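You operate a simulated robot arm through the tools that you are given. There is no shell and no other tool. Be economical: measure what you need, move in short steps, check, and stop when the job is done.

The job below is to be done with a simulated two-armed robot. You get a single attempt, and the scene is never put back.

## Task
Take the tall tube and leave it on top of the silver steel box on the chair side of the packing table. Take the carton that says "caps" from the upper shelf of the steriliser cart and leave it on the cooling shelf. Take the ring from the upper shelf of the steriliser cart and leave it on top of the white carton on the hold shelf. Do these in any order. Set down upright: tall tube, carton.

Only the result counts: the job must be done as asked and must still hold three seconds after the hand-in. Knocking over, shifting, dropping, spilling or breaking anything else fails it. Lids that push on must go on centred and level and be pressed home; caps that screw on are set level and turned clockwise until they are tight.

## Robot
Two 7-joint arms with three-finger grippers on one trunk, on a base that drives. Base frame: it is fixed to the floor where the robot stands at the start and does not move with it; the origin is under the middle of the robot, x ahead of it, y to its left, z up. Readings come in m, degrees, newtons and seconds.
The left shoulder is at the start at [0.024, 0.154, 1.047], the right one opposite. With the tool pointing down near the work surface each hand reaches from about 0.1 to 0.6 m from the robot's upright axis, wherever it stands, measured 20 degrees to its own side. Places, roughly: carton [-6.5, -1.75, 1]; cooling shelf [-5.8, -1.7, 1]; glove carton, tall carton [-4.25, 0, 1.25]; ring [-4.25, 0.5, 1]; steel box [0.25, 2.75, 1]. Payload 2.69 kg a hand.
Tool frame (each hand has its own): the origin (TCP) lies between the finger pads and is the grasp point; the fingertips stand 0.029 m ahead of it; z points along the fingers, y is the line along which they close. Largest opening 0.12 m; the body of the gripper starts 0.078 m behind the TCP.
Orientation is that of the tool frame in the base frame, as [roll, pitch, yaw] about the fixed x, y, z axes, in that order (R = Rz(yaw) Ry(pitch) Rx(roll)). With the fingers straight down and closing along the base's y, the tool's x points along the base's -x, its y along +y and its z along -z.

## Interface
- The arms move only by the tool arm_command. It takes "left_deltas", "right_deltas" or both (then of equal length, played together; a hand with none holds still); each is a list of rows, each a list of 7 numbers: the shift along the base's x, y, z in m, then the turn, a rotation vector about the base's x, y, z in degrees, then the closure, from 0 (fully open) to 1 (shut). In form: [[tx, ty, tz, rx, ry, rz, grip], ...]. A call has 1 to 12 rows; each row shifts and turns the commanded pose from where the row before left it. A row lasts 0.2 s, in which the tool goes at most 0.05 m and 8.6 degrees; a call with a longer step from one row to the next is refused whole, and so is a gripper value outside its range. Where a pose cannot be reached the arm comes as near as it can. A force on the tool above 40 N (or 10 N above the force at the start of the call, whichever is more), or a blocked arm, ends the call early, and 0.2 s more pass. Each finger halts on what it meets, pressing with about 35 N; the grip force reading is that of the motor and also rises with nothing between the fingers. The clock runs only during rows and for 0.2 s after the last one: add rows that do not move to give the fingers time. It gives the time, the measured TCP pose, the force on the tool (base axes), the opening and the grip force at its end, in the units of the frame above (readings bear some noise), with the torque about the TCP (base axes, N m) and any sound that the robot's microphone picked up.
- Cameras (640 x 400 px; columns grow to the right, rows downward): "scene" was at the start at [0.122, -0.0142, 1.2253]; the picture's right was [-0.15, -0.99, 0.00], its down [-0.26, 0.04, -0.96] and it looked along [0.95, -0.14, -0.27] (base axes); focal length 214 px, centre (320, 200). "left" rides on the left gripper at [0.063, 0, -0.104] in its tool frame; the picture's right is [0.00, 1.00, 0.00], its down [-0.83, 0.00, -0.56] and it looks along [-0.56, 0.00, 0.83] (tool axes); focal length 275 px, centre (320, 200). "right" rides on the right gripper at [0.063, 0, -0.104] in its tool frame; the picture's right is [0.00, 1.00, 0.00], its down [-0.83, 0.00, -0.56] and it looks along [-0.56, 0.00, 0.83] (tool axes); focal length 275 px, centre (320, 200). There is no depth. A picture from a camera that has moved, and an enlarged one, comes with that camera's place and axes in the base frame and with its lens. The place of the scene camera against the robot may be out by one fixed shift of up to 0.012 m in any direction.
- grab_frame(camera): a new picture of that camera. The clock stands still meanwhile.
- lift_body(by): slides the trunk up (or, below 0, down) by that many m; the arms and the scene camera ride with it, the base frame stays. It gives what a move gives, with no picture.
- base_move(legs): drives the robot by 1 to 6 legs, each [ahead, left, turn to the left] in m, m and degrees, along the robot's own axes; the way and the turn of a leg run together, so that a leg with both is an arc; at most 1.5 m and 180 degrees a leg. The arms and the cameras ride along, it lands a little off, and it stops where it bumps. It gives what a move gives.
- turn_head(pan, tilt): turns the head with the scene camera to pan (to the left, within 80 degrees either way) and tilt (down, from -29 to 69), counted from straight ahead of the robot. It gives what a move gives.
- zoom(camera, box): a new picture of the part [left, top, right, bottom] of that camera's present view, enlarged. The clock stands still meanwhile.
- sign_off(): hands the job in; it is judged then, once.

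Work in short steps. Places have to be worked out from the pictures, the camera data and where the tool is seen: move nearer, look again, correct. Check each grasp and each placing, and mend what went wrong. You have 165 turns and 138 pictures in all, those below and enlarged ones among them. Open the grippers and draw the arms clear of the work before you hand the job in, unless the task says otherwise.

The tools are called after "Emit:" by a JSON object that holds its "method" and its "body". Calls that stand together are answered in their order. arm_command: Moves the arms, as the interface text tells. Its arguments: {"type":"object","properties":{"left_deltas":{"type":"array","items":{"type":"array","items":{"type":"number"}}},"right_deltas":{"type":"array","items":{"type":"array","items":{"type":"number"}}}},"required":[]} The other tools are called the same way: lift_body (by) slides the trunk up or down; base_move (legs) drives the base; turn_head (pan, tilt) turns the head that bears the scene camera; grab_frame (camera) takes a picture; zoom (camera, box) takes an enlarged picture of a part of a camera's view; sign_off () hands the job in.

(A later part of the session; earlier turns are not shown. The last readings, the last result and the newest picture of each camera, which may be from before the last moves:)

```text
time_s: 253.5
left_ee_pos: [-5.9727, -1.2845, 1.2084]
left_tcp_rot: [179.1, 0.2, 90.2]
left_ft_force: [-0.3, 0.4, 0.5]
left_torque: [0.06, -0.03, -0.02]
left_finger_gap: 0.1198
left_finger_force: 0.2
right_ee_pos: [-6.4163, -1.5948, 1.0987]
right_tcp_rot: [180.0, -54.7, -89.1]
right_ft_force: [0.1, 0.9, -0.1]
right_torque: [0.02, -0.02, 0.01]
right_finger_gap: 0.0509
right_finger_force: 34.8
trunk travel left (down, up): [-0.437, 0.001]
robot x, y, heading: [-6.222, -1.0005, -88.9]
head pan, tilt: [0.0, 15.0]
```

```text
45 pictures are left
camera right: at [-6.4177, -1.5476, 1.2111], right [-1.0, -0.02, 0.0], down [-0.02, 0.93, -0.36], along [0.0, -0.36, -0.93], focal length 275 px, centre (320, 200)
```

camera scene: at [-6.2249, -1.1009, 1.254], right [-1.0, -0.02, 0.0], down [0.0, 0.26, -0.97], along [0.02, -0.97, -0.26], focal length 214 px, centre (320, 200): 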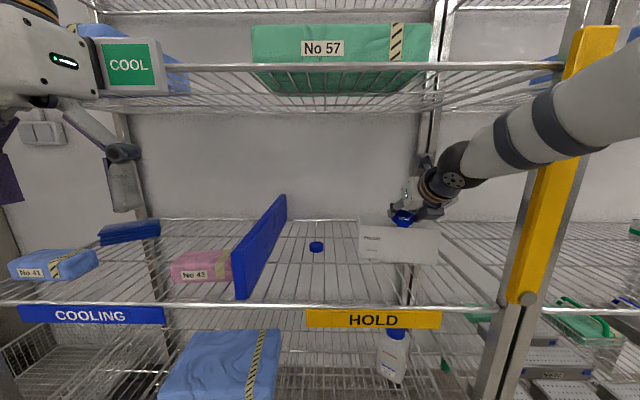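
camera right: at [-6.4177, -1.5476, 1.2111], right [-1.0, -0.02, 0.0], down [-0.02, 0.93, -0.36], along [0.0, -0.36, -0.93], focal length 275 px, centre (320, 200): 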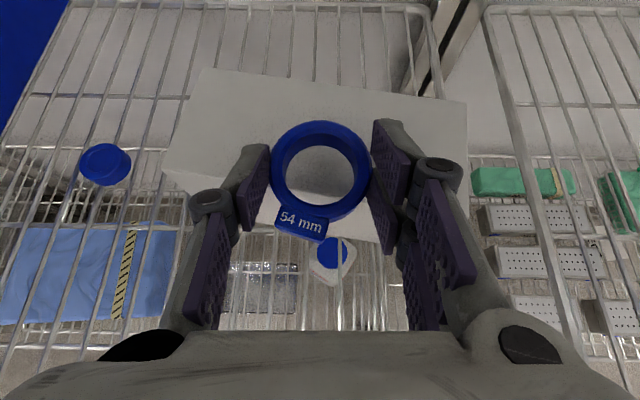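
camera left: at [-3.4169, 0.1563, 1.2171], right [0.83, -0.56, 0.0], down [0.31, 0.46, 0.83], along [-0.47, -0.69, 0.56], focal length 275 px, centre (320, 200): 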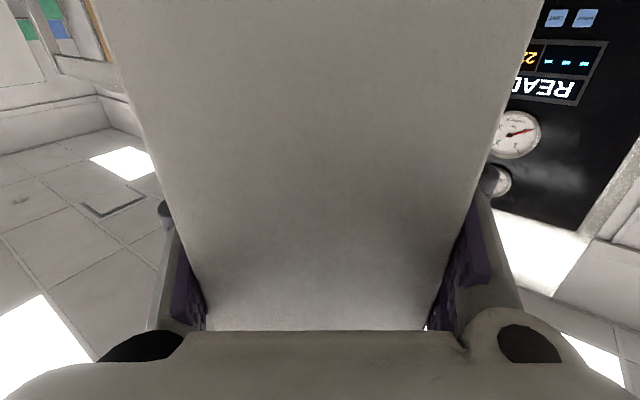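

The carton top centre reads (-6.42, -1.66), so the ring needs 5 cm more. I slide in at this height and then begin lowering.

Emit:
{"method": "arm_command", "body": {"right_deltas": [[-0.001, -0.017, 0, 0, 0, 0, 1], [-0.001, -0.017, 0, 0, 0, 0, 1], [-0.001, -0.016, 0, 0, 0, 0, 1], [0, 0, -0.006, 0, 0, 0, 1], [0, 0, -0.006, 0, 0, 0, 1], [0, 0, 0, 0, 0, 0, 1]]}}

Emit:
{"method": "grab_frame", "body": {"camera": "right"}}

Emit:
{"method": "zoom", "body": {"camera": "scene", "box": [330, 140, 470, 280]}}

```text
time_s: 254.9
left_ee_pos: [-5.9745, -1.2825, 1.2086]
left_tcp_rot: [179.1, 0.2, 90.2]
left_ft_force: [-0.1, 0.1, -0.4]
left_torque: [0.0, 0.01, 0.02]
left_finger_gap: 0.12
left_finger_force: 0.0
right_ee_pos: [-6.4208, -1.6448, 1.0874]
right_tcp_rot: [-179.9, -54.8, -89.0]
right_ft_force: [-0.8, -0.6, 4.1]
right_torque: [0.06, 0.06, 0.02]
right_finger_gap: 0.0507
right_finger_force: 34.4
trunk travel left (down, up): [-0.437, 0.001]
robot x, y, heading: [-6.2235, -1.0028, -89.0]
head pan, tilt: [0.0, 15.0]
```

```text
44 pictures are left
camera right: at [-6.4213, -1.5969, 1.2], right [-1.0, -0.02, 0.0], down [-0.02, 0.93, -0.36], along [0.0, -0.36, -0.93], focal length 275 px, centre (320, 200)
```

right: 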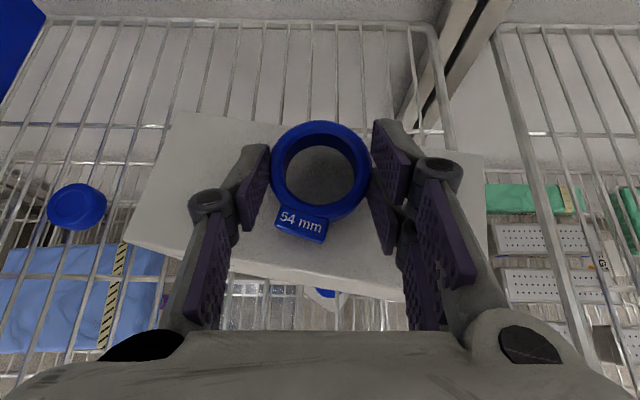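

```text
2.86 times, centred on (400, 210) of scene
camera zoom: at [-6.2249, -1.1, 1.2541], right [-1.0, -0.02, 0.0], down [0.0, 0.26, -0.97], along [0.02, -0.97, -0.26], focal length 613 px, centre (91, 171)
```

zoom: 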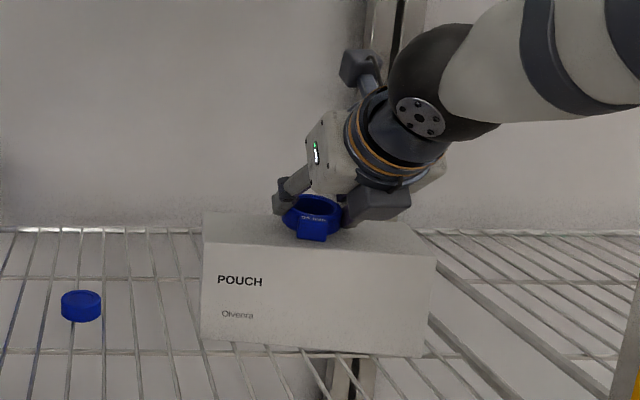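

Light contact (4 N) appears. The ring is about 1 cm too far back, so I raise slightly, shift 1 cm forward and lower gently.

Emit:
{"method": "arm_command", "body": {"right_deltas": [[0, 0, 0.005, 0, 0, 0, 1], [0, 0.01, 0, 0, 0, 0, 1], [0, 0, -0.004, 0, 0, 0, 1], [0, 0, -0.003, 0, 0, 0, 1], [0, 0, 0, 0, 0, 0, 1]]}}

Emit:
{"method": "zoom", "body": {"camera": "scene", "box": [350, 180, 450, 280]}}

```text
time_s: 256.1
left_ee_pos: [-5.9733, -1.2827, 1.2094]
left_tcp_rot: [179.1, 0.2, 90.2]
left_ft_force: [0.4, -0.5, -0.3]
left_torque: [-0.05, 0.0, 0.01]
left_finger_gap: 0.1199
left_finger_force: 0.0
right_ee_pos: [-6.4193, -1.6348, 1.0872]
right_tcp_rot: [180.0, -55.0, -88.9]
right_ft_force: [1.4, -3.3, 12.4]
right_torque: [0.14, 0.0, -0.04]
right_finger_gap: 0.0508
right_finger_force: 35.0
trunk travel left (down, up): [-0.437, 0.001]
robot x, y, heading: [-6.2196, -1.0026, -88.8]
head pan, tilt: [0.0, 15.0]
```

```text
4.00 times, centred on (400, 230) of scene
camera zoom: at [-6.2245, -1.0993, 1.2543], right [-1.0, -0.02, 0.0], down [-0.01, 0.26, -0.97], along [0.02, -0.97, -0.26], focal length 858 px, centre (0, 80)
```

zoom: 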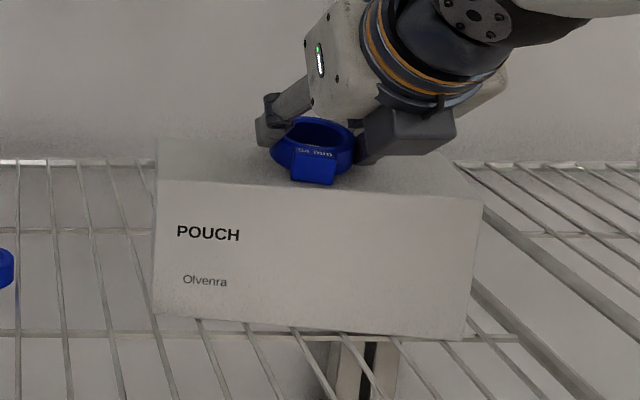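

Contact is 12 N and the ring is centred, tilted by only a few degrees. I open gently to let it settle flat, then look before withdrawing.

Emit:
{"method": "arm_command", "body": {"right_deltas": [[0, 0, 0.001, 0, 0, 0, 1], [0, 0, 0, 0, 0, 0, 0.5], [0, 0, 0, 0, 0, 0, 0.45], [0, 0, 0, 0, 0, 0, 0.3], [0, 0, 0, 0, 0, 0, 0.2], [0, 0, 0, 0, 0, 0, 0.2]]}}

Emit:
{"method": "grab_frame", "body": {"camera": "right"}}

Emit:
{"method": "zoom", "body": {"camera": "scene", "box": [350, 180, 450, 280]}}

```text
time_s: 257.5
left_ee_pos: [-5.9732, -1.2846, 1.2082]
left_tcp_rot: [179.2, 0.0, 90.2]
left_ft_force: [1.2, -0.6, 0.3]
left_torque: [-0.02, -0.01, 0.02]
left_finger_gap: 0.1199
left_finger_force: 0.0
right_ee_pos: [-6.4209, -1.6353, 1.0851]
right_tcp_rot: [-179.9, -54.7, -89.0]
right_ft_force: [-0.5, 0.1, 0.0]
right_torque: [-0.01, 0.04, 0.0]
right_finger_gap: 0.0961
right_finger_force: 0.0
trunk travel left (down, up): [-0.437, 0.001]
robot x, y, heading: [-6.2178, -1.0049, -89.0]
head pan, tilt: [0.0, 15.0]
```

```text
41 pictures are left
camera right: at [-6.4214, -1.5867, 1.1973], right [-1.0, -0.02, 0.0], down [-0.02, 0.93, -0.36], along [0.0, -0.36, -0.93], focal length 275 px, centre (320, 200)
```

right: 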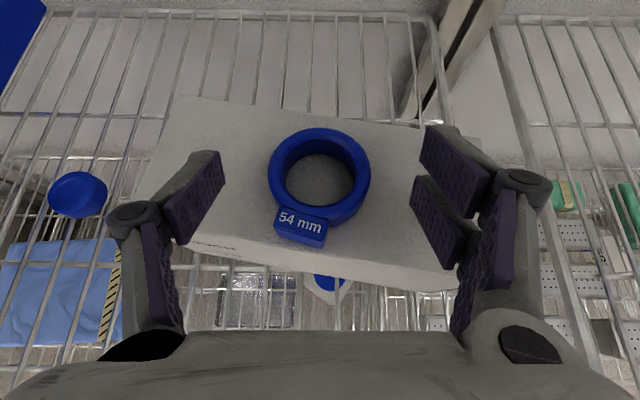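

```text
4.00 times, centred on (400, 230) of scene
camera zoom: at [-6.2249, -1.1004, 1.254], right [-1.0, -0.02, 0.0], down [0.0, 0.26, -0.97], along [0.02, -0.97, -0.26], focal length 858 px, centre (0, 80)
```

zoom: 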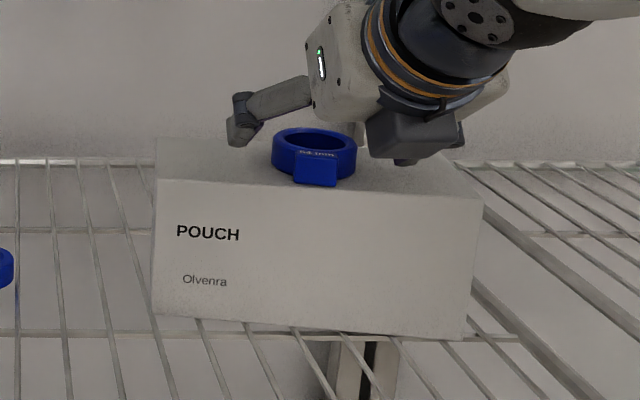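

The ring lies flat and centred on the white carton. I withdraw the hand straight back, then reverse the robot.

Emit:
{"method": "arm_command", "body": {"right_deltas": [[0, 0.015, 0.004, 0, 0, 0, 0.2], [0, 0.025, 0.004, 0, 0, 0, 0.2], [0, 0.03, 0, 0, 0, 0, 0.2], [0, 0.03, 0, 0, 0, 0, 0.2]]}}

Emit:
{"method": "base_move", "body": {"legs": [[-0.7, 0, 0]]}}

Emit:
{"method": "grab_frame", "body": {"camera": "scene"}}

```text
time_s: 258.5
left_ee_pos: [-5.9737, -1.2833, 1.2086]
left_tcp_rot: [179.1, 0.0, 90.2]
left_ft_force: [0.0, 0.4, 1.1]
left_torque: [-0.02, -0.04, 0.01]
left_finger_gap: 0.1199
left_finger_force: 0.1
right_ee_pos: [-6.421, -1.5377, 1.0888]
right_tcp_rot: [-179.9, -53.6, -89.0]
right_ft_force: [-1.4, 0.6, 0.3]
right_torque: [-0.03, 0.02, 0.01]
right_finger_gap: 0.0964
right_finger_force: 0.0
right hand out of reach, approached as far as the arm can: row 4
trunk travel left (down, up): [-0.437, 0.001]
robot x, y, heading: [-6.2206, -1.0037, -89.0]
head pan, tilt: [0.0, 15.0]
```

```text
time_s: 262.4
left_ee_pos: [-5.9867, -0.586, 1.2085]
left_tcp_rot: [179.1, 0.1, 90.8]
left_ft_force: [-0.3, -0.4, 0.3]
left_torque: [-0.01, 0.0, -0.01]
left_finger_gap: 0.12
left_finger_force: 0.1
right_ee_pos: [-6.4309, -0.8481, 1.0892]
right_tcp_rot: [-180.0, -53.6, -88.1]
right_ft_force: [0.5, 0.4, 0.1]
right_torque: [0.0, 0.01, 0.04]
right_finger_gap: 0.096
right_finger_force: 0.0
trunk travel left (down, up): [-0.437, 0.001]
robot x, y, heading: [-6.2368, -0.3097, -88.3]
head pan, tilt: [0.0, 15.0]
```

```text
39 pictures are left
camera scene: at [-6.2411, -0.4057, 1.254], right [-1.0, -0.03, 0.0], down [-0.01, 0.26, -0.97], along [0.03, -0.97, -0.26], focal length 214 px, centre (320, 200)
```

scene: 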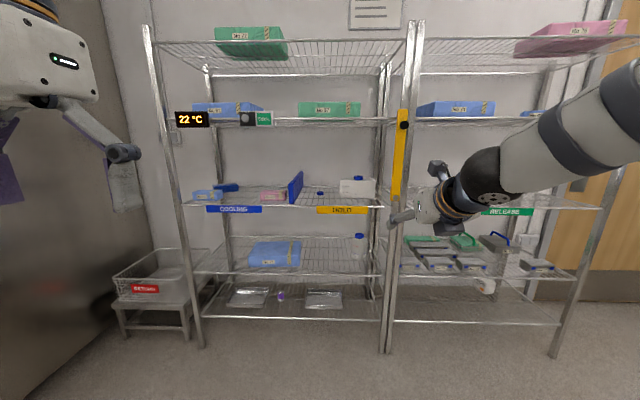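

The ring stands well. Now I return round the cart to the place where the carton fell and look for it.

Emit:
{"method": "base_move", "body": {"legs": [[-1.5, 0, -1.7], [-0.4, 0, 0], [0, 1.5, 0], [0, 1.4, 0]]}}

Emit:
{"method": "turn_head", "body": {"pan": 0, "tilt": 28}}

Emit:
{"method": "grab_frame", "body": {"camera": "scene"}}

```text
time_s: 294.1
left_ee_pos: [-3.1178, 1.2906, 1.2089]
left_tcp_rot: [179.0, 0.0, 87.1]
left_ft_force: [-0.5, 0.7, 0.3]
left_torque: [-0.02, 0.01, 0.03]
left_finger_gap: 0.12
left_finger_force: 0.0
right_ee_pos: [-3.5777, 1.0607, 1.0875]
right_tcp_rot: [179.9, -53.5, -92.1]
right_ft_force: [-0.1, -0.6, -0.4]
right_torque: [0.0, 0.02, 0.02]
right_finger_gap: 0.0961
right_finger_force: 0.1
trunk travel left (down, up): [-0.437, 0.001]
robot x, y, heading: [-3.3486, 1.5857, -91.9]
head pan, tilt: [0.0, 15.0]
```

```text
time_s: 294.9
left_ee_pos: [-3.1181, 1.2903, 1.2094]
left_tcp_rot: [179.1, 0.2, 87.2]
left_ft_force: [-1.1, -0.3, -0.4]
left_torque: [0.01, 0.03, -0.01]
left_finger_gap: 0.1198
left_finger_force: 0.1
right_ee_pos: [-3.5781, 1.06, 1.0878]
right_tcp_rot: [180.0, -53.6, -91.8]
right_ft_force: [-0.4, -0.7, -0.3]
right_torque: [-0.01, -0.03, -0.02]
right_finger_gap: 0.0958
right_finger_force: 0.0
trunk travel left (down, up): [-0.437, 0.001]
robot x, y, heading: [-3.3522, 1.5905, -91.9]
head pan, tilt: [0.0, 28.0]
```

```text
38 pictures are left
camera scene: at [-3.3594, 1.4904, 1.233], right [-1.0, 0.03, 0.0], down [0.02, 0.47, -0.88], along [-0.03, -0.88, -0.47], focal length 214 px, centre (320, 200)
```

scene: 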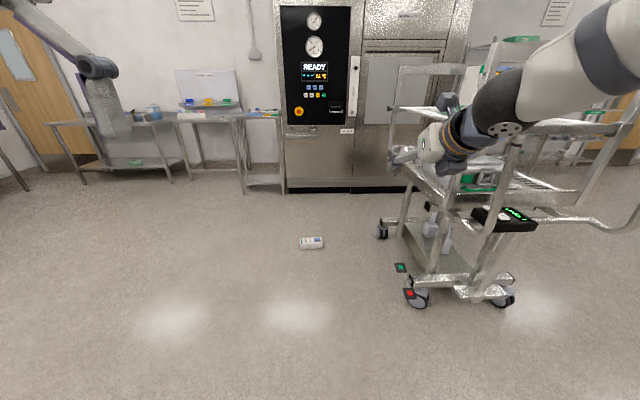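

The caps carton lies on its side on the floor near (-3.33, 0.03). I zoom in to see which way its top points.

Emit:
{"method": "zoom", "body": {"camera": "scene", "box": [285, 225, 337, 260]}}

```text
11.43 times, centred on (311, 242) of scene
camera zoom: at [-3.3594, 1.4904, 1.233], right [-1.0, 0.03, 0.0], down [0.02, 0.47, -0.88], along [-0.03, -0.88, -0.47], focal length 2451 px, centre (423, -286)
```

zoom: 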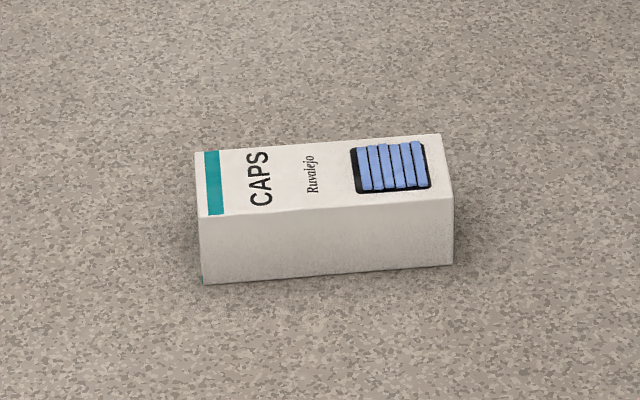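

It reads CAPS, teal (top) end towards +x, and looks intact. I'll grip it from above with the right hand closing across its width, then turn it upright; first I bring that hand to point straight down.

Emit:
{"method": "arm_command", "body": {"right_deltas": [[0, 0.015, 0.01, 7.7, 0, 0, 0], [0, 0.015, 0.01, 7.7, 0, 0, 0], [0, 0.015, 0.01, 7.7, 0, 0, 0], [0, 0.015, 0.01, 7.7, 0, 0, 0], [0, 0.015, 0.01, 7.7, 0, 0, 0], [0, 0.015, 0.01, 7.7, 0, 0, 0], [0, 0.015, 0, 7.4, 0, 0, 0], [0, 0, 0, 0, 0, -8, 0], [0, 0, 0, 0, 0, -8, 0], [0, 0, 0, 0, 0, -8, 0], [0, 0, 0, 0, 0, -8, 0], [0, 0, 0, 0, 0, -8, 0]]}}

Emit:
{"method": "arm_command", "body": {"right_deltas": [[0, 0, 0, 0, 0, -8, 0], [0, 0, 0, 0, 0, -8, 0], [0, 0, 0, 0, 0, -8, 0], [0, 0, 0, 0, 0, -8, 0], [0, 0, 0, 0, 0, -8, 0], [0, 0, 0, 0, 0, -5, 0], [0, 0, 0, 0, 0, 0, 0]]}}

```text
time_s: 297.5
left_ee_pos: [-3.118, 1.2911, 1.2087]
left_tcp_rot: [179.1, 0.1, 87.1]
left_ft_force: [0.1, 0.3, -0.5]
left_torque: [0.0, 0.01, 0.0]
left_finger_gap: 0.12
left_finger_force: 0.1
right_ee_pos: [-3.5767, 1.1651, 1.1491]
right_tcp_rot: [178.5, 0.0, -131.3]
right_ft_force: [0.0, 0.6, 0.0]
right_torque: [-0.02, -0.01, -0.02]
right_finger_gap: 0.12
right_finger_force: 0.0
trunk travel left (down, up): [-0.437, 0.001]
robot x, y, heading: [-3.3495, 1.5824, -92.0]
head pan, tilt: [0.0, 28.0]
```

```text
time_s: 299.1
left_ee_pos: [-3.1176, 1.291, 1.2079]
left_tcp_rot: [179.1, 0.1, 87.2]
left_ft_force: [-0.1, 0.6, -0.1]
left_torque: [0.01, -0.02, -0.03]
left_finger_gap: 0.1202
left_finger_force: 0.1
right_ee_pos: [-3.5777, 1.1641, 1.1473]
right_tcp_rot: [178.5, -0.1, -176.3]
right_ft_force: [-0.5, -0.6, 0.3]
right_torque: [-0.01, 0.03, 0.01]
right_finger_gap: 0.12
right_finger_force: 0.1
trunk travel left (down, up): [-0.437, 0.001]
robot x, y, heading: [-3.3498, 1.5873, -92.1]
head pan, tilt: [0.0, 28.0]
```

The hand points down with its camera side towards the carton's bottom end. I drive up to the carton and lower the trunk.

Emit:
{"method": "base_move", "body": {"legs": [[0, 0.22, 2], [1.1, 0, 0]]}}

Emit:
{"method": "lift_body", "body": {"by": -0.42}}

Emit:
{"method": "grab_frame", "body": {"camera": "right"}}

```text
time_s: 306.6
left_ee_pos: [-2.8652, 0.2068, 1.2079]
left_tcp_rot: [179.1, 0.1, 90.6]
left_ft_force: [-0.2, 0.1, 1.1]
left_torque: [0.03, 0.02, 0.01]
left_finger_gap: 0.1201
left_finger_force: 0.0
right_ee_pos: [-3.3177, 0.0524, 1.1482]
right_tcp_rot: [178.5, 0.0, -172.7]
right_ft_force: [-0.3, -1.0, -0.9]
right_torque: [0.0, 0.02, 0.01]
right_finger_gap: 0.1199
right_finger_force: 0.0
trunk travel left (down, up): [-0.437, 0.001]
robot x, y, heading: [-3.1119, 0.4839, -88.6]
head pan, tilt: [0.0, 28.0]
```

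```text
refused: -0.42 is not a number from -0.4 to 0.4
```

```text
36 pictures are left
camera right: at [-3.3787, 0.0405, 1.2524], right [-0.13, 0.99, 0.03], down [0.83, 0.09, 0.56], along [0.55, 0.09, -0.83], focal length 275 px, centre (320, 200)
```

right: 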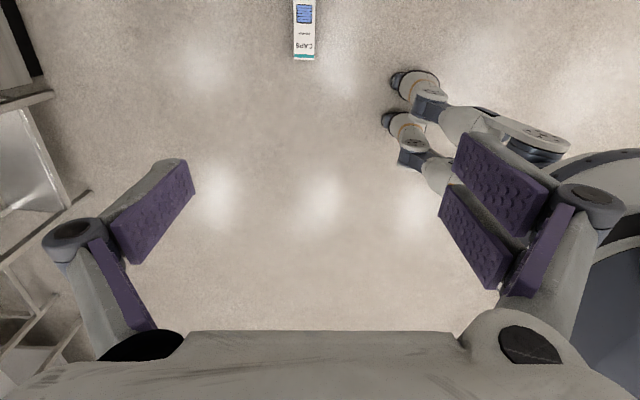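

I lower the trunk by 0.4 m.

Emit:
{"method": "lift_body", "body": {"by": -0.4}}

Emit:
{"method": "grab_frame", "body": {"camera": "right"}}

```text
time_s: 310.4
left_ee_pos: [-2.8617, 0.0648, 0.5865]
left_tcp_rot: [179.8, -38.9, 90.2]
left_ft_force: [-0.3, -0.1, 0.5]
left_torque: [0.0, 0.0, 0.0]
left_finger_gap: 0.12
left_finger_force: 0.0
right_ee_pos: [-3.3162, -0.0238, 0.4945]
right_tcp_rot: [145.2, 3.3, -173.8]
right_ft_force: [0.5, 0.1, -1.2]
right_torque: [0.01, -0.01, -0.02]
right_finger_gap: 0.1199
right_finger_force: 0.2
trunk travel left (down, up): [-0.037, 0.401]
robot x, y, heading: [-3.1129, 0.4853, -88.8]
head pan, tilt: [0.0, 28.0]
```

```text
35 pictures are left
camera right: at [-3.3754, -0.0914, 0.5768], right [-0.13, 0.81, 0.57], down [0.83, -0.22, 0.5], along [0.54, 0.54, -0.65], focal length 275 px, centre (320, 200)
```

right: 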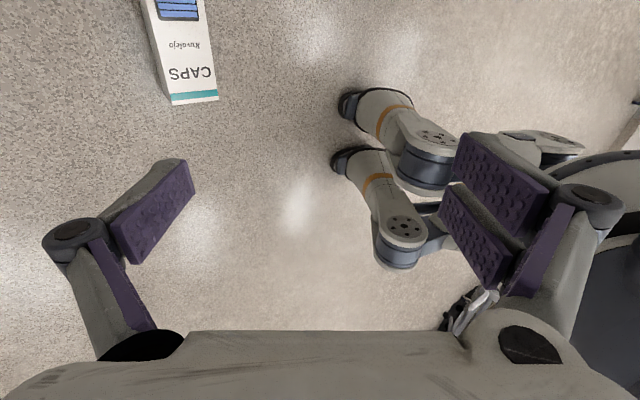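

The trunk leans forward as it sinks, tilting the hand by 35°. I straighten the hand and move it above the carton at z 0.3.

Emit:
{"method": "arm_command", "body": {"right_deltas": [[-0.004, 0.009, -0.03, -5.8, 0, 0, 0], [-0.004, 0.009, -0.03, -5.8, 0, 0, 0], [-0.004, 0.009, -0.03, -5.8, 0, 0, 0], [-0.004, 0.009, -0.03, -5.8, 0, 0, 0], [-0.004, 0.009, -0.03, -5.8, 0, 0, 0], [-0.003, 0.009, -0.03, -5.8, 0, 0, 0], [0, 0, 0, 0, 0, 0, 0]]}}

Emit:
{"method": "grab_frame", "body": {"camera": "right"}}

```text
time_s: 312.1
left_ee_pos: [-2.8616, 0.0635, 0.5861]
left_tcp_rot: [179.9, -38.9, 90.2]
left_ft_force: [0.3, -0.3, 0.1]
left_torque: [-0.02, 0.01, -0.01]
left_finger_gap: 0.1199
left_finger_force: 0.0
right_ee_pos: [-3.3374, 0.0332, 0.3143]
right_tcp_rot: [179.7, -0.8, -173.0]
right_ft_force: [0.2, 0.5, 0.5]
right_torque: [0.03, -0.02, 0.0]
right_finger_gap: 0.12
right_finger_force: 0.1
trunk travel left (down, up): [-0.037, 0.401]
robot x, y, heading: [-3.1126, 0.4865, -88.6]
head pan, tilt: [0.0, 28.0]
```

```text
34 pictures are left
camera right: at [-3.3991, 0.0237, 0.4216], right [-0.13, 0.99, 0.0], down [0.83, 0.1, 0.54], along [0.54, 0.07, -0.84], focal length 275 px, centre (320, 200)
```

right: 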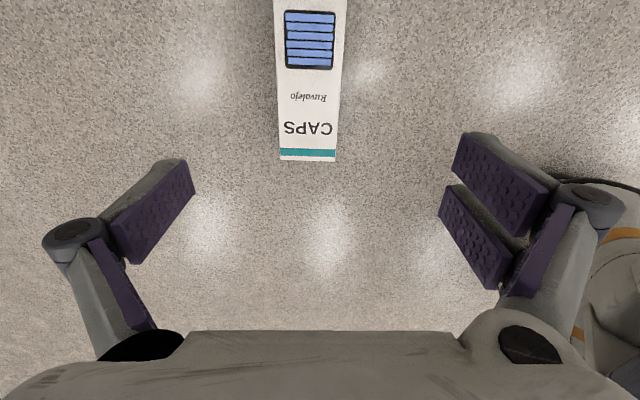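

The carton centre is at (-3.335, 0.02) with its top face at z 0.075. I descend to grip it a little towards the top end, at TCP (-3.295, 0.023, 0.045).

Emit:
{"method": "arm_command", "body": {"right_deltas": [[0.021, -0.005, -0.03, 0, 0, 0, 0], [0.021, -0.005, -0.03, 0, 0, 0, 0], [0, 0, -0.03, 0, 0, 0, 0], [0, 0, -0.03, 0, 0, 0, 0], [0, 0, -0.03, 0, 0, 0, 0], [0, 0, -0.02, 0, 0, 0, 0], [0, 0, 0, 0, 0, 0, 0]]}}

Emit:
{"method": "grab_frame", "body": {"camera": "right"}}

```text
time_s: 313.6
left_ee_pos: [-2.8607, 0.0653, 0.5858]
left_tcp_rot: [179.9, -38.9, 90.2]
left_ft_force: [0.1, -0.3, -0.5]
left_torque: [0.03, -0.01, 0.01]
left_finger_gap: 0.1199
left_finger_force: 0.1
right_ee_pos: [-3.297, 0.0211, 0.1436]
right_tcp_rot: [179.7, -0.9, -173.0]
right_ft_force: [0.0, 0.8, -0.8]
right_torque: [0.03, 0.03, -0.01]
right_finger_gap: 0.1203
right_finger_force: 0.1
trunk travel left (down, up): [-0.037, 0.401]
robot x, y, heading: [-3.1102, 0.4889, -88.3]
head pan, tilt: [0.0, 28.0]
```

```text
33 pictures are left
camera right: at [-3.3569, 0.0123, 0.2495], right [-0.13, 0.99, 0.01], down [0.83, 0.1, 0.54], along [0.54, 0.07, -0.84], focal length 275 px, centre (320, 200)
```

right: 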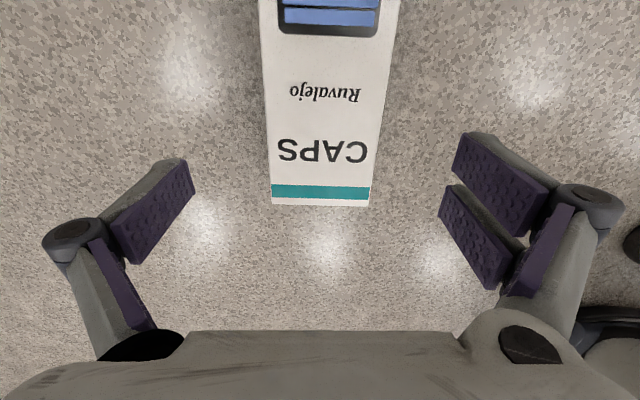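

It is centred between the fingers. I descend the last 10 cm and close fully.

Emit:
{"method": "arm_command", "body": {"right_deltas": [[0, 0, -0.03, 0, 0, 0, 0], [0, 0, -0.03, 0, 0, 0, 0], [0, 0, -0.025, 0, 0, 0, 0], [0, 0, -0.012, 0, 0, 0, 0], [0, 0, 0, 0, 0, 0, 0], [0, 0, 0, 0, 0, 0, 0.5], [0, 0, 0, 0, 0, 0, 1], [0, 0, 0, 0, 0, 0, 1], [0, 0, 0, 0, 0, 0, 1]]}}

Emit:
{"method": "grab_frame", "body": {"camera": "right"}}

```text
time_s: 315.6
left_ee_pos: [-2.8613, 0.0653, 0.5853]
left_tcp_rot: [179.8, -39.0, 90.2]
left_ft_force: [0.3, 0.4, -0.5]
left_torque: [-0.01, 0.01, 0.0]
left_finger_gap: 0.1202
left_finger_force: 0.0
right_ee_pos: [-3.295, 0.0204, 0.0473]
right_tcp_rot: [179.7, -1.0, -172.9]
right_ft_force: [-0.4, 1.4, 1.0]
right_torque: [0.09, 0.06, -0.09]
right_finger_gap: 0.0783
right_finger_force: 34.8
trunk travel left (down, up): [-0.037, 0.401]
robot x, y, heading: [-3.1136, 0.4823, -88.8]
head pan, tilt: [0.0, 28.0]
```

```text
32 pictures are left
camera right: at [-3.3561, 0.012, 0.1535], right [-0.13, 0.99, 0.01], down [0.83, 0.1, 0.54], along [0.54, 0.07, -0.84], focal length 275 px, centre (320, 200)
```

right: 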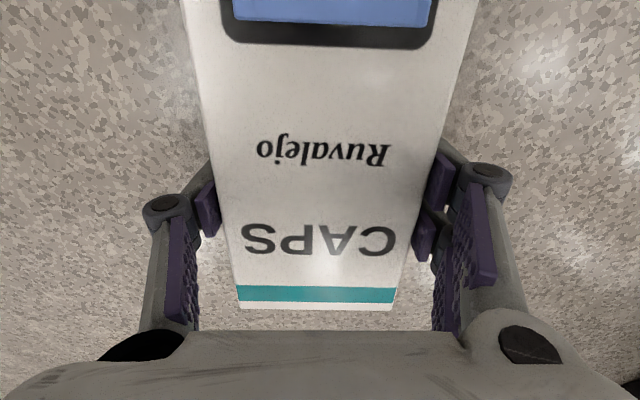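

Gripped at 0.078. I lift with the arm, then raise the trunk fully, keeping the grip closed.

Emit:
{"method": "arm_command", "body": {"right_deltas": [[0, 0, 0.02, 0, 0, 0, 1], [0, 0, 0.03, 0, 0, 0, 1], [0, 0, 0.03, 0, 0, 0, 1], [0, 0, 0.03, 0, 0, 0, 1], [0, 0, 0.03, 0, 0, 0, 1], [0, 0, 0.03, 0, 0, 0, 1], [0, 0, 0, 0, 0, 0, 1]]}}

Emit:
{"method": "lift_body", "body": {"by": 0.4}}

Emit:
{"method": "grab_frame", "body": {"camera": "right"}}

```text
time_s: 317.2
left_ee_pos: [-2.8612, 0.0641, 0.585]
left_tcp_rot: [180.0, -38.9, 90.2]
left_ft_force: [-0.6, 1.1, -0.1]
left_torque: [0.0, 0.03, -0.02]
left_finger_gap: 0.12
left_finger_force: 0.0
right_ee_pos: [-3.2947, 0.0222, 0.219]
right_tcp_rot: [179.7, -0.9, -173.1]
right_ft_force: [-0.1, 0.5, -2.0]
right_torque: [0.01, -0.11, 0.01]
right_finger_gap: 0.0779
right_finger_force: 34.9
trunk travel left (down, up): [-0.037, 0.401]
robot x, y, heading: [-3.1096, 0.4841, -88.6]
head pan, tilt: [0.0, 28.0]
```

```text
time_s: 321.1
left_ee_pos: [-2.8627, 0.0941, 1.0853]
left_tcp_rot: [179.6, -24.9, 90.4]
left_ft_force: [-0.7, -1.1, 0.0]
left_torque: [0.0, -0.02, -0.01]
left_finger_gap: 0.1201
left_finger_force: 0.0
right_ee_pos: [-3.2953, 0.0206, 0.6166]
right_tcp_rot: [179.7, -0.9, -173.0]
right_ft_force: [0.1, -0.5, -3.0]
right_torque: [0.04, -0.08, -0.02]
right_finger_gap: 0.0777
right_finger_force: 35.0
trunk travel left (down, up): [-0.437, 0.001]
robot x, y, heading: [-3.1132, 0.4849, -88.6]
head pan, tilt: [0.0, 28.0]
```

```text
31 pictures are left
camera right: at [-3.3566, 0.0114, 0.7222], right [-0.13, 0.99, 0.01], down [0.83, 0.1, 0.54], along [0.54, 0.07, -0.84], focal length 275 px, centre (320, 200)
```

right: 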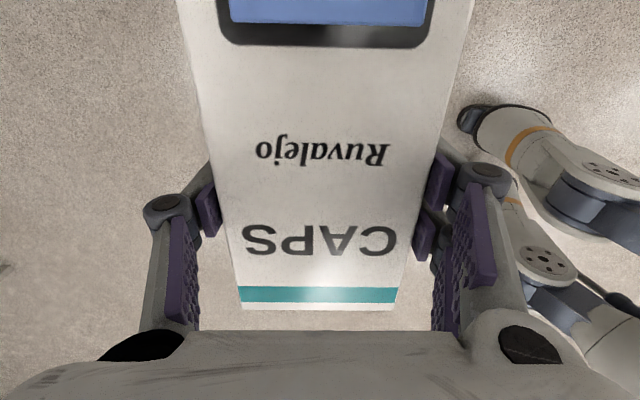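

The carton came up well, held firm. I raise the hand and yaw it 97° so the carton's bottom end faces the robot.

Emit:
{"method": "arm_command", "body": {"right_deltas": [[0, 0, 0.03, 0, 0, -8.1, 1], [0, 0, 0.03, 0, 0, -8.1, 1], [0, 0, 0.03, 0, 0, -8.1, 1], [0, 0, 0.03, 0, 0, -8.1, 1], [0, 0, 0.03, 0, 0, -8.1, 1], [0, 0, 0.03, 0, 0, -8.1, 1], [0, 0, 0.03, 0, 0, -8.1, 1], [0, 0, 0.03, 0, 0, -8.1, 1], [0, 0, 0.03, 0, 0, -8.1, 1], [0, 0, 0.03, 0, 0, -8.1, 1], [0, 0, 0.03, 0, 0, -8.1, 1], [0, 0, 0.03, 0, 0, -8.0, 1]]}}

```text
time_s: 323.7
left_ee_pos: [-2.8629, 0.0936, 1.0875]
left_tcp_rot: [179.4, -24.7, 90.4]
left_ft_force: [-0.9, 0.2, 0.1]
left_torque: [-0.03, -0.01, 0.03]
left_finger_gap: 0.1202
left_finger_force: 0.0
right_ee_pos: [-3.296, 0.0198, 0.9766]
right_tcp_rot: [179.6, -0.9, 89.8]
right_ft_force: [-0.1, -0.2, -2.7]
right_torque: [-0.1, 0.0, 0.0]
right_finger_gap: 0.0778
right_finger_force: 34.9
trunk travel left (down, up): [-0.437, 0.001]
robot x, y, heading: [-3.1138, 0.4846, -88.9]
head pan, tilt: [0.0, 28.0]
```

Now I tilt the right hand forward 90° to stand the carton upright, and tidy the left hand at the same time.

Emit:
{"method": "arm_command", "body": {"right_deltas": [[0, -0.01, 0.018, -8.2, 0, 0, 1], [0, -0.01, 0.018, -8.2, 0, 0, 1], [0, -0.01, 0.018, -8.2, 0, 0, 1], [0, -0.01, 0.018, -8.2, 0, 0, 1], [0, -0.01, 0.018, -8.2, 0, 0, 1], [0, -0.01, 0.018, -8.2, 0, 0, 1], [0, -0.01, 0.018, -8.2, 0, 0, 1], [0, -0.01, 0.018, -8.2, 0, 0, 1], [0, -0.01, 0.018, -8.2, 0, 0, 1], [0, -0.01, 0.018, -8.2, 0, 0, 1], [0, 0, 0.018, -8, 0, 0, 1], [0, 0, 0, 0, 0, 0, 1]], "left_deltas": [[0, 0.01, 0.01, -8.2, 0, 0, 0], [0, 0.01, 0.01, -8.2, 0, 0, 0], [0, 0.01, 0.01, -8.2, 0, 0, 0], [0, 0.01, 0.01, 0, 0, 0, 0], [0, 0.01, 0.01, 0, 0, 0, 0], [0, 0.01, 0.01, 0, 0, 0, 0], [0, 0.01, 0.01, 0, 0, 0, 0], [0, 0.01, 0.01, 0, 0, 0, 0], [0, 0.01, 0.01, 0, 0, 0, 0], [0, 0.01, 0.01, 0, 0, 0, 0], [0, 0, 0, 0, 0, 0, 0], [0, 0, 0, 0, 0, 0, 0]]}}

Emit:
{"method": "turn_head", "body": {"pan": 0, "tilt": 15}}

Emit:
{"method": "grab_frame", "body": {"camera": "scene"}}

```text
time_s: 326.3
left_ee_pos: [-2.8621, 0.1969, 1.189]
left_tcp_rot: [179.7, 0.0, 90.4]
left_ft_force: [-1.1, -0.3, 0.5]
left_torque: [0.02, 0.01, 0.01]
left_finger_gap: 0.1198
left_finger_force: 0.1
right_ee_pos: [-3.2985, -0.0734, 1.166]
right_tcp_rot: [179.9, 85.4, 89.4]
right_ft_force: [0.0, 0.2, -3.4]
right_torque: [0.01, -0.03, 0.01]
right_finger_gap: 0.0774
right_finger_force: 35.2
right hand out of reach, approached as far as the arm can: row 6
trunk travel left (down, up): [-0.437, 0.001]
robot x, y, heading: [-3.1149, 0.4827, -88.4]
head pan, tilt: [0.0, 28.0]
```

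```text
time_s: 327.0
left_ee_pos: [-2.8621, 0.1974, 1.1875]
left_tcp_rot: [179.8, -0.1, 90.4]
left_ft_force: [-0.6, -0.9, 0.0]
left_torque: [0.01, -0.02, -0.01]
left_finger_gap: 0.1199
left_finger_force: 0.0
right_ee_pos: [-3.2989, -0.0729, 1.1645]
right_tcp_rot: [-179.6, 85.2, 90.0]
right_ft_force: [0.1, -0.5, -2.8]
right_torque: [0.03, 0.01, -0.03]
right_finger_gap: 0.0778
right_finger_force: 35.3
trunk travel left (down, up): [-0.437, 0.001]
robot x, y, heading: [-3.1131, 0.4829, -88.7]
head pan, tilt: [0.0, 15.0]
```

```text
30 pictures are left
camera scene: at [-3.1178, 0.3883, 1.2539], right [-1.0, -0.03, 0.0], down [-0.01, 0.26, -0.97], along [0.02, -0.97, -0.26], focal length 214 px, centre (320, 200)
```

scene: 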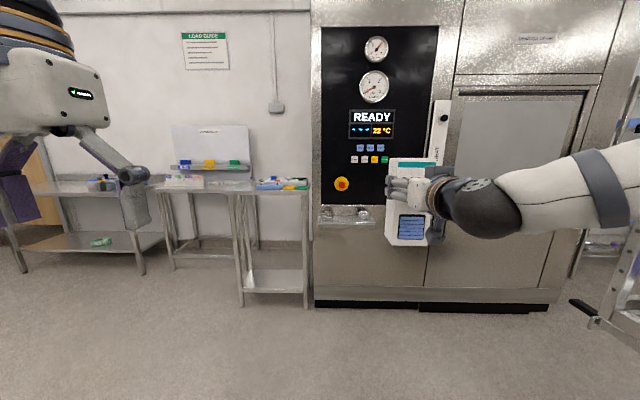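

The carton is upright in the hand, teal end up, with a steady grip of 0.078. I level the last 5° and drive round the cart to the cooling shelf.

Emit:
{"method": "arm_command", "body": {"right_deltas": [[0, 0, 0, -2.4, 0, 0, 1], [0, 0, 0, -2.4, 0, 0, 1], [0, 0, 0, 0, 0, 0, 1]]}}

Emit:
{"method": "base_move", "body": {"legs": [[-1.3, 0, -1.3], [0, -1.25, 0], [0, -1.2, 0], [1.4, 0, 0], [0.6, 0, 0]]}}

Emit:
{"method": "grab_frame", "body": {"camera": "scene"}}

```text
time_s: 327.8
left_ee_pos: [-2.8621, 0.1951, 1.1875]
left_tcp_rot: [179.8, -0.1, 90.4]
left_ft_force: [-0.5, -0.1, -0.1]
left_torque: [-0.02, 0.0, 0.02]
left_finger_gap: 0.1199
left_finger_force: 0.1
right_ee_pos: [-3.2987, -0.0744, 1.164]
right_tcp_rot: [12.4, 89.9, -78.0]
right_ft_force: [-0.8, -0.3, -2.7]
right_torque: [0.04, -0.01, 0.04]
right_finger_gap: 0.0778
right_finger_force: 34.5
trunk travel left (down, up): [-0.437, 0.001]
robot x, y, heading: [-3.1143, 0.4851, -88.5]
head pan, tilt: [0.0, 15.0]
```

```text
time_s: 361.8
left_ee_pos: [-5.1104, -0.5662, 1.1866]
left_tcp_rot: [179.6, 0.0, 92.8]
left_ft_force: [-0.2, -0.1, -0.4]
left_torque: [0.0, 0.01, -0.02]
left_finger_gap: 0.12
left_finger_force: 0.1
right_ee_pos: [-5.5366, -0.8532, 1.1637]
right_tcp_rot: [1.5, 90.0, -86.6]
right_ft_force: [0.3, -0.7, -3.5]
right_torque: [0.03, -0.01, -0.02]
right_finger_gap: 0.0773
right_finger_force: 34.4
trunk travel left (down, up): [-0.437, 0.001]
robot x, y, heading: [-5.3714, -0.2859, -86.2]
head pan, tilt: [0.0, 15.0]
```

```text
29 pictures are left
camera scene: at [-5.3746, -0.3832, 1.254], right [-1.0, -0.07, 0.0], down [-0.02, 0.26, -0.97], along [0.06, -0.96, -0.26], focal length 214 px, centre (320, 200)
```

scene: 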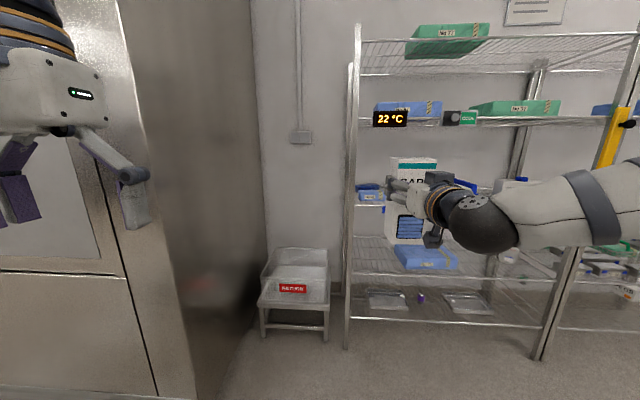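

I straighten the heading and shift right so the carton lines up with the free gap on the cooling shelf, then look.

Emit:
{"method": "base_move", "body": {"legs": [[0, 0, -3.5], [0.2, -0.19, 0]]}}

Emit:
{"method": "grab_frame", "body": {"camera": "scene"}}

Emit:
{"method": "zoom", "body": {"camera": "scene", "box": [270, 120, 450, 240]}}

```text
time_s: 364.3
left_ee_pos: [-5.3154, -0.7787, 1.1877]
left_tcp_rot: [179.7, -0.1, 89.2]
left_ft_force: [-0.2, 0.2, 0.5]
left_torque: [0.0, -0.01, 0.0]
left_finger_gap: 0.12
left_finger_force: 0.1
right_ee_pos: [-5.7566, -1.0385, 1.1646]
right_tcp_rot: [-162.4, 89.9, 106.1]
right_ft_force: [-0.5, 0.3, -3.1]
right_torque: [0.04, 0.0, -0.02]
right_finger_gap: 0.0773
right_finger_force: 35.0
trunk travel left (down, up): [-0.437, 0.001]
robot x, y, heading: [-5.5622, -0.4857, -89.7]
head pan, tilt: [0.0, 15.0]
```

```text
28 pictures are left
camera scene: at [-5.5683, -0.5808, 1.254], right [-1.0, -0.01, 0.0], down [0.0, 0.26, -0.97], along [0.01, -0.97, -0.26], focal length 214 px, centre (320, 200)
```

scene: 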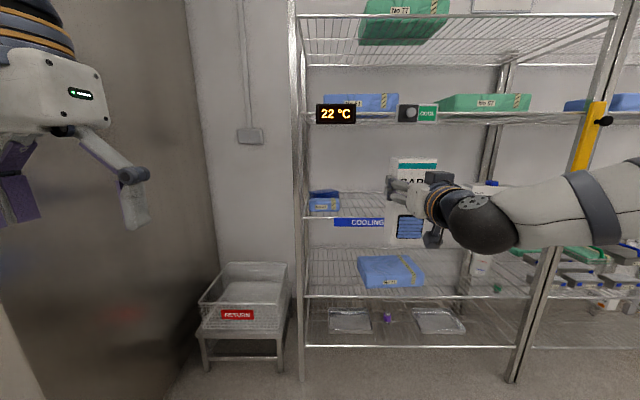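

```text
3.33 times, centred on (360, 180) of scene
camera zoom: at [-5.5683, -0.5808, 1.254], right [-1.0, -0.01, 0.0], down [0.0, 0.26, -0.97], along [0.01, -0.97, -0.26], focal length 715 px, centre (187, 267)
```

zoom: 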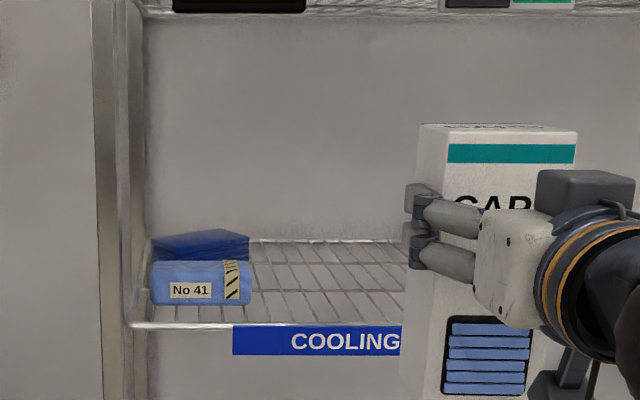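

The free gap on the cooling shelf spans x -5.65 to -5.88, and the carton is at -5.757. Its bottom is at about 1.03, above the shelf at about 0.957. I drive in 0.45 m.

Emit:
{"method": "base_move", "body": {"legs": [[0.45, 0, 0]]}}

Emit:
{"method": "turn_head", "body": {"pan": -12, "tilt": 22}}

Emit:
{"method": "grab_frame", "body": {"camera": "scene"}}

```text
time_s: 367.0
left_ee_pos: [-5.305, -1.2327, 1.1868]
left_tcp_rot: [179.6, -0.1, 90.1]
left_ft_force: [-0.9, 0.4, -0.3]
left_torque: [0.0, 0.03, -0.01]
left_finger_gap: 0.1198
left_finger_force: 0.0
right_ee_pos: [-5.7451, -1.4988, 1.1638]
right_tcp_rot: [155.3, 90.0, 64.6]
right_ft_force: [1.1, 0.9, -3.3]
right_torque: [0.05, -0.01, 0.01]
right_finger_gap: 0.0774
right_finger_force: 35.0
trunk travel left (down, up): [-0.437, 0.001]
robot x, y, heading: [-5.5552, -0.9425, -88.7]
head pan, tilt: [0.0, 15.0]
```

```text
time_s: 367.8
left_ee_pos: [-5.3052, -1.2328, 1.1875]
left_tcp_rot: [179.7, 0.0, 90.0]
left_ft_force: [0.1, -0.6, -0.1]
left_torque: [0.01, -0.02, -0.03]
left_finger_gap: 0.1202
left_finger_force: 0.1
right_ee_pos: [-5.7456, -1.4996, 1.1639]
right_tcp_rot: [148.4, 89.9, 57.8]
right_ft_force: [0.2, 0.6, -2.5]
right_torque: [0.09, -0.01, -0.01]
right_finger_gap: 0.0776
right_finger_force: 35.1
trunk travel left (down, up): [-0.437, 0.001]
robot x, y, heading: [-5.555, -0.942, -88.8]
head pan, tilt: [-12.0, 22.0]
```

```text
26 pictures are left
camera scene: at [-5.5803, -1.0362, 1.2426], right [-0.98, 0.19, 0.0], down [0.07, 0.37, -0.93], along [-0.18, -0.91, -0.37], focal length 214 px, centre (320, 200)
```

scene: 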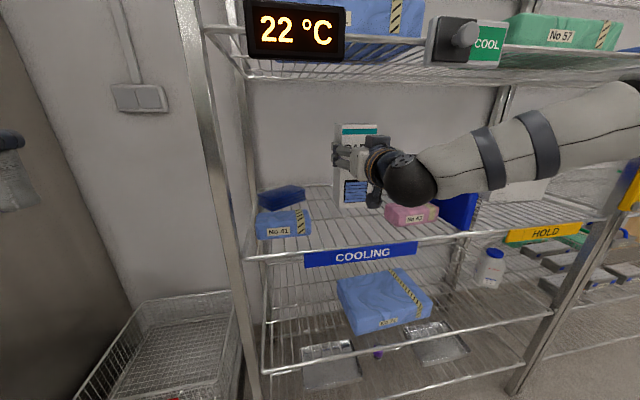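

The gap is confirmed as -5.65 to -5.86. I extend 5.5 cm further, shift 8 mm, and lower to just above the shelf.

Emit:
{"method": "arm_command", "body": {"right_deltas": [[-0.004, -0.027, 0, 0, 0, 0, 1], [-0.004, -0.027, 0, 0, 0, 0, 1], [0, 0, -0.018, 0, 0, 0, 1], [0, 0, -0.018, 0, 0, 0, 1], [0, 0, -0.014, 0, 0, 0, 1], [0, 0, 0, 0, 0, 0, 1]]}}

Emit:
{"method": "zoom", "body": {"camera": "scene", "box": [240, 100, 440, 260]}}

```text
time_s: 369.2
left_ee_pos: [-5.3056, -1.2321, 1.1869]
left_tcp_rot: [179.6, -0.2, 90.0]
left_ft_force: [0.4, 1.0, -0.3]
left_torque: [-0.02, 0.0, 0.03]
left_finger_gap: 0.1198
left_finger_force: 0.1
right_ee_pos: [-5.753, -1.5526, 1.1557]
right_tcp_rot: [-140.3, 90.0, 128.9]
right_ft_force: [0.3, 0.5, -2.7]
right_torque: [0.06, -0.01, 0.03]
right_finger_gap: 0.0776
right_finger_force: 34.7
right hand out of reach, approached as far as the arm can: row 3, 4, 5
trunk travel left (down, up): [-0.437, 0.001]
robot x, y, heading: [-5.5558, -0.9394, -89.0]
head pan, tilt: [-12.0, 22.0]
```

```text
2.50 times, centred on (340, 180) of scene
camera zoom: at [-5.5803, -1.0362, 1.2426], right [-0.98, 0.19, 0.0], down [0.07, 0.37, -0.93], along [-0.18, -0.91, -0.37], focal length 536 px, centre (270, 250)
```

zoom: 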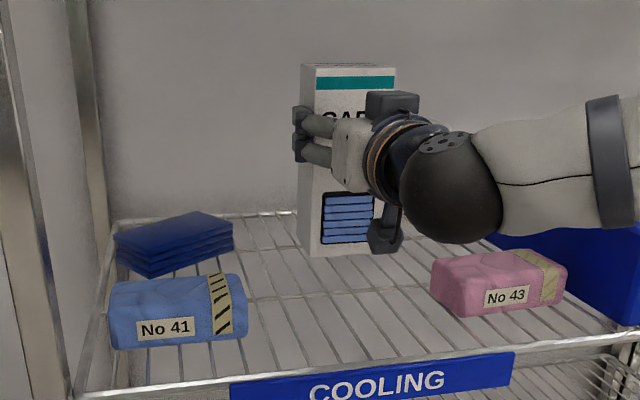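

The arm is at its limit going down, but the trunk can do it. I lower the trunk by 5 cm.

Emit:
{"method": "lift_body", "body": {"by": -0.05}}

Emit:
{"method": "zoom", "body": {"camera": "scene", "box": [240, 100, 440, 260]}}

```text
time_s: 370.1
left_ee_pos: [-5.3049, -1.2605, 1.1018]
left_tcp_rot: [179.9, -6.4, 90.0]
left_ft_force: [-0.4, 0.7, -0.6]
left_torque: [-0.05, 0.0, -0.01]
left_finger_gap: 0.1201
left_finger_force: 0.1
right_ee_pos: [-5.7517, -1.5526, 1.1068]
right_tcp_rot: [9.1, 90.0, -81.6]
right_ft_force: [-0.4, -0.2, -1.9]
right_torque: [0.07, -0.01, 0.0]
right_finger_gap: 0.0773
right_finger_force: 34.9
trunk travel left (down, up): [-0.387, 0.051]
robot x, y, heading: [-5.559, -0.945, -88.7]
head pan, tilt: [-12.0, 22.0]
```

```text
2.50 times, centred on (340, 180) of scene
camera zoom: at [-5.5794, -1.0883, 1.1869], right [-0.98, 0.19, 0.0], down [0.07, 0.37, -0.93], along [-0.18, -0.91, -0.37], focal length 536 px, centre (270, 250)
```

zoom: 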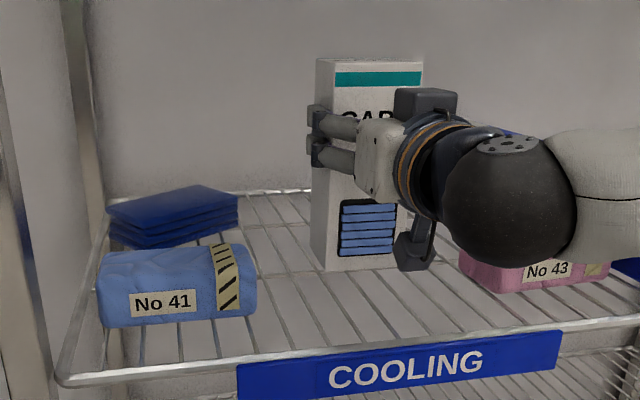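

The carton's base is about 1.5 cm above the shelf. I lower in small trunk steps, watching the force.

Emit:
{"method": "lift_body", "body": {"by": -0.01}}

Emit:
{"method": "lift_body", "body": {"by": -0.006}}

Emit:
{"method": "zoom", "body": {"camera": "scene", "box": [300, 120, 400, 220]}}

```text
time_s: 370.7
left_ee_pos: [-5.3061, -1.2647, 1.0861]
left_tcp_rot: [179.9, -7.4, 90.0]
left_ft_force: [-0.2, 0.2, 0.8]
left_torque: [0.0, 0.01, -0.01]
left_finger_gap: 0.1199
left_finger_force: 0.1
right_ee_pos: [-5.7521, -1.5526, 1.0969]
right_tcp_rot: [-19.1, 89.9, -109.8]
right_ft_force: [-0.3, -0.1, -2.6]
right_torque: [0.07, -0.01, 0.01]
right_finger_gap: 0.0777
right_finger_force: 35.1
trunk travel left (down, up): [-0.377, 0.061]
robot x, y, heading: [-5.5547, -0.9423, -88.8]
head pan, tilt: [-12.0, 22.0]
```

```text
time_s: 371.2
left_ee_pos: [-5.3067, -1.267, 1.0746]
left_tcp_rot: [-179.9, -7.9, 89.9]
left_ft_force: [0.6, -0.3, 0.1]
left_torque: [0.02, -0.02, -0.04]
left_finger_gap: 0.1197
left_finger_force: 0.1
right_ee_pos: [-5.7526, -1.5517, 1.0913]
right_tcp_rot: [168.4, 90.0, 77.7]
right_ft_force: [0.3, 0.5, -2.3]
right_torque: [0.02, 0.01, -0.02]
right_finger_gap: 0.078
right_finger_force: 34.8
trunk travel left (down, up): [-0.371, 0.067]
robot x, y, heading: [-5.5582, -0.9422, -88.8]
head pan, tilt: [-12.0, 22.0]
```

```text
4.00 times, centred on (350, 170) of scene
camera zoom: at [-5.5791, -1.0993, 1.1674], right [-0.98, 0.19, 0.0], down [0.07, 0.37, -0.93], along [-0.18, -0.91, -0.37], focal length 858 px, centre (200, 320)
```

zoom: 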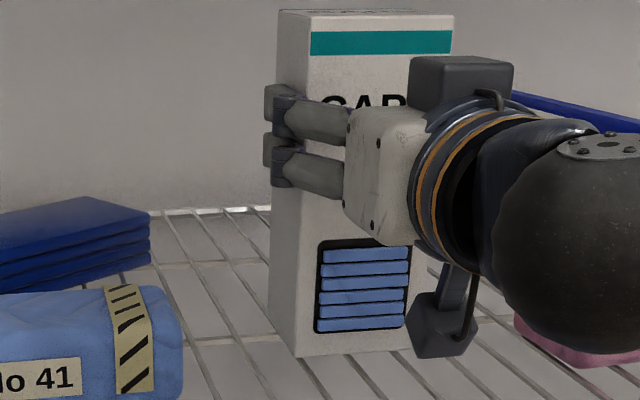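

There is no contact yet. I continue in small steps.

Emit:
{"method": "lift_body", "body": {"by": -0.005}}

Emit:
{"method": "lift_body", "body": {"by": -0.004}}

```text
time_s: 371.8
left_ee_pos: [-5.3071, -1.2686, 1.0657]
left_tcp_rot: [-179.9, -8.1, 90.0]
left_ft_force: [0.6, 0.2, -0.6]
left_torque: [0.0, -0.02, 0.01]
left_finger_gap: 0.1199
left_finger_force: 0.1
right_ee_pos: [-5.7531, -1.5532, 1.0864]
right_tcp_rot: [-29.2, 89.9, -119.9]
right_ft_force: [-0.5, 0.0, -3.3]
right_torque: [0.04, -0.02, 0.01]
right_finger_gap: 0.0775
right_finger_force: 35.1
trunk travel left (down, up): [-0.366, 0.072]
robot x, y, heading: [-5.5566, -0.9409, -88.6]
head pan, tilt: [-12.0, 22.0]
```

```text
time_s: 372.3
left_ee_pos: [-5.3084, -1.2688, 1.0599]
left_tcp_rot: [-179.7, -8.2, 89.9]
left_ft_force: [-0.6, 0.0, 0.6]
left_torque: [0.01, 0.02, 0.0]
left_finger_gap: 0.1199
left_finger_force: 0.1
right_ee_pos: [-5.7524, -1.5534, 1.0832]
right_tcp_rot: [161.5, 90.0, 70.7]
right_ft_force: [0.2, -0.2, -2.8]
right_torque: [0.06, 0.02, -0.02]
right_finger_gap: 0.0777
right_finger_force: 34.8
trunk travel left (down, up): [-0.362, 0.076]
robot x, y, heading: [-5.5591, -0.941, -88.9]
head pan, tilt: [-12.0, 22.0]
```

Still hanging freely at TCP z 1.083. I lower further and look again.

Emit:
{"method": "lift_body", "body": {"by": -0.004}}

Emit:
{"method": "lift_body", "body": {"by": -0.004}}

Emit:
{"method": "zoom", "body": {"camera": "scene", "box": [300, 120, 400, 220]}}

```text
time_s: 372.8
left_ee_pos: [-5.3074, -1.2696, 1.0542]
left_tcp_rot: [-179.7, -8.2, 90.0]
left_ft_force: [-0.1, 0.2, -0.1]
left_torque: [0.03, 0.02, 0.0]
left_finger_gap: 0.12
left_finger_force: 0.1
right_ee_pos: [-5.7522, -1.5528, 1.0804]
right_tcp_rot: [-4.1, 89.9, -94.8]
right_ft_force: [-0.7, -3.6, 7.0]
right_torque: [-0.26, 0.11, 0.05]
right_finger_gap: 0.0776
right_finger_force: 35.1
trunk travel left (down, up): [-0.358, 0.08]
robot x, y, heading: [-5.5564, -0.9448, -89.0]
head pan, tilt: [-12.0, 22.0]
```

```text
time_s: 373.4
left_ee_pos: [-5.3091, -1.2697, 1.0501]
left_tcp_rot: [-179.5, -8.2, 90.1]
left_ft_force: [-0.1, -0.3, 0.0]
left_torque: [0.0, 0.01, -0.02]
left_finger_gap: 0.1201
left_finger_force: 0.1
right_ee_pos: [-5.7525, -1.5512, 1.0801]
right_tcp_rot: [-0.4, 89.3, -91.3]
right_ft_force: [-2.1, -9.5, 29.8]
right_torque: [-0.7, 0.15, -0.06]
right_finger_gap: 0.0776
right_finger_force: 35.5
trunk travel left (down, up): [-0.354, 0.084]
robot x, y, heading: [-5.5554, -0.9403, -88.9]
head pan, tilt: [-12.0, 22.0]
```

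```text
4.00 times, centred on (350, 170) of scene
camera zoom: at [-5.5784, -1.107, 1.1478], right [-0.98, 0.19, 0.0], down [0.07, 0.37, -0.93], along [-0.18, -0.91, -0.37], focal length 858 px, centre (200, 320)
```

zoom: 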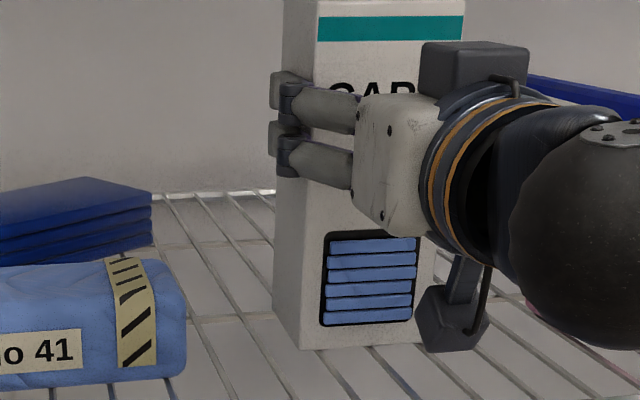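

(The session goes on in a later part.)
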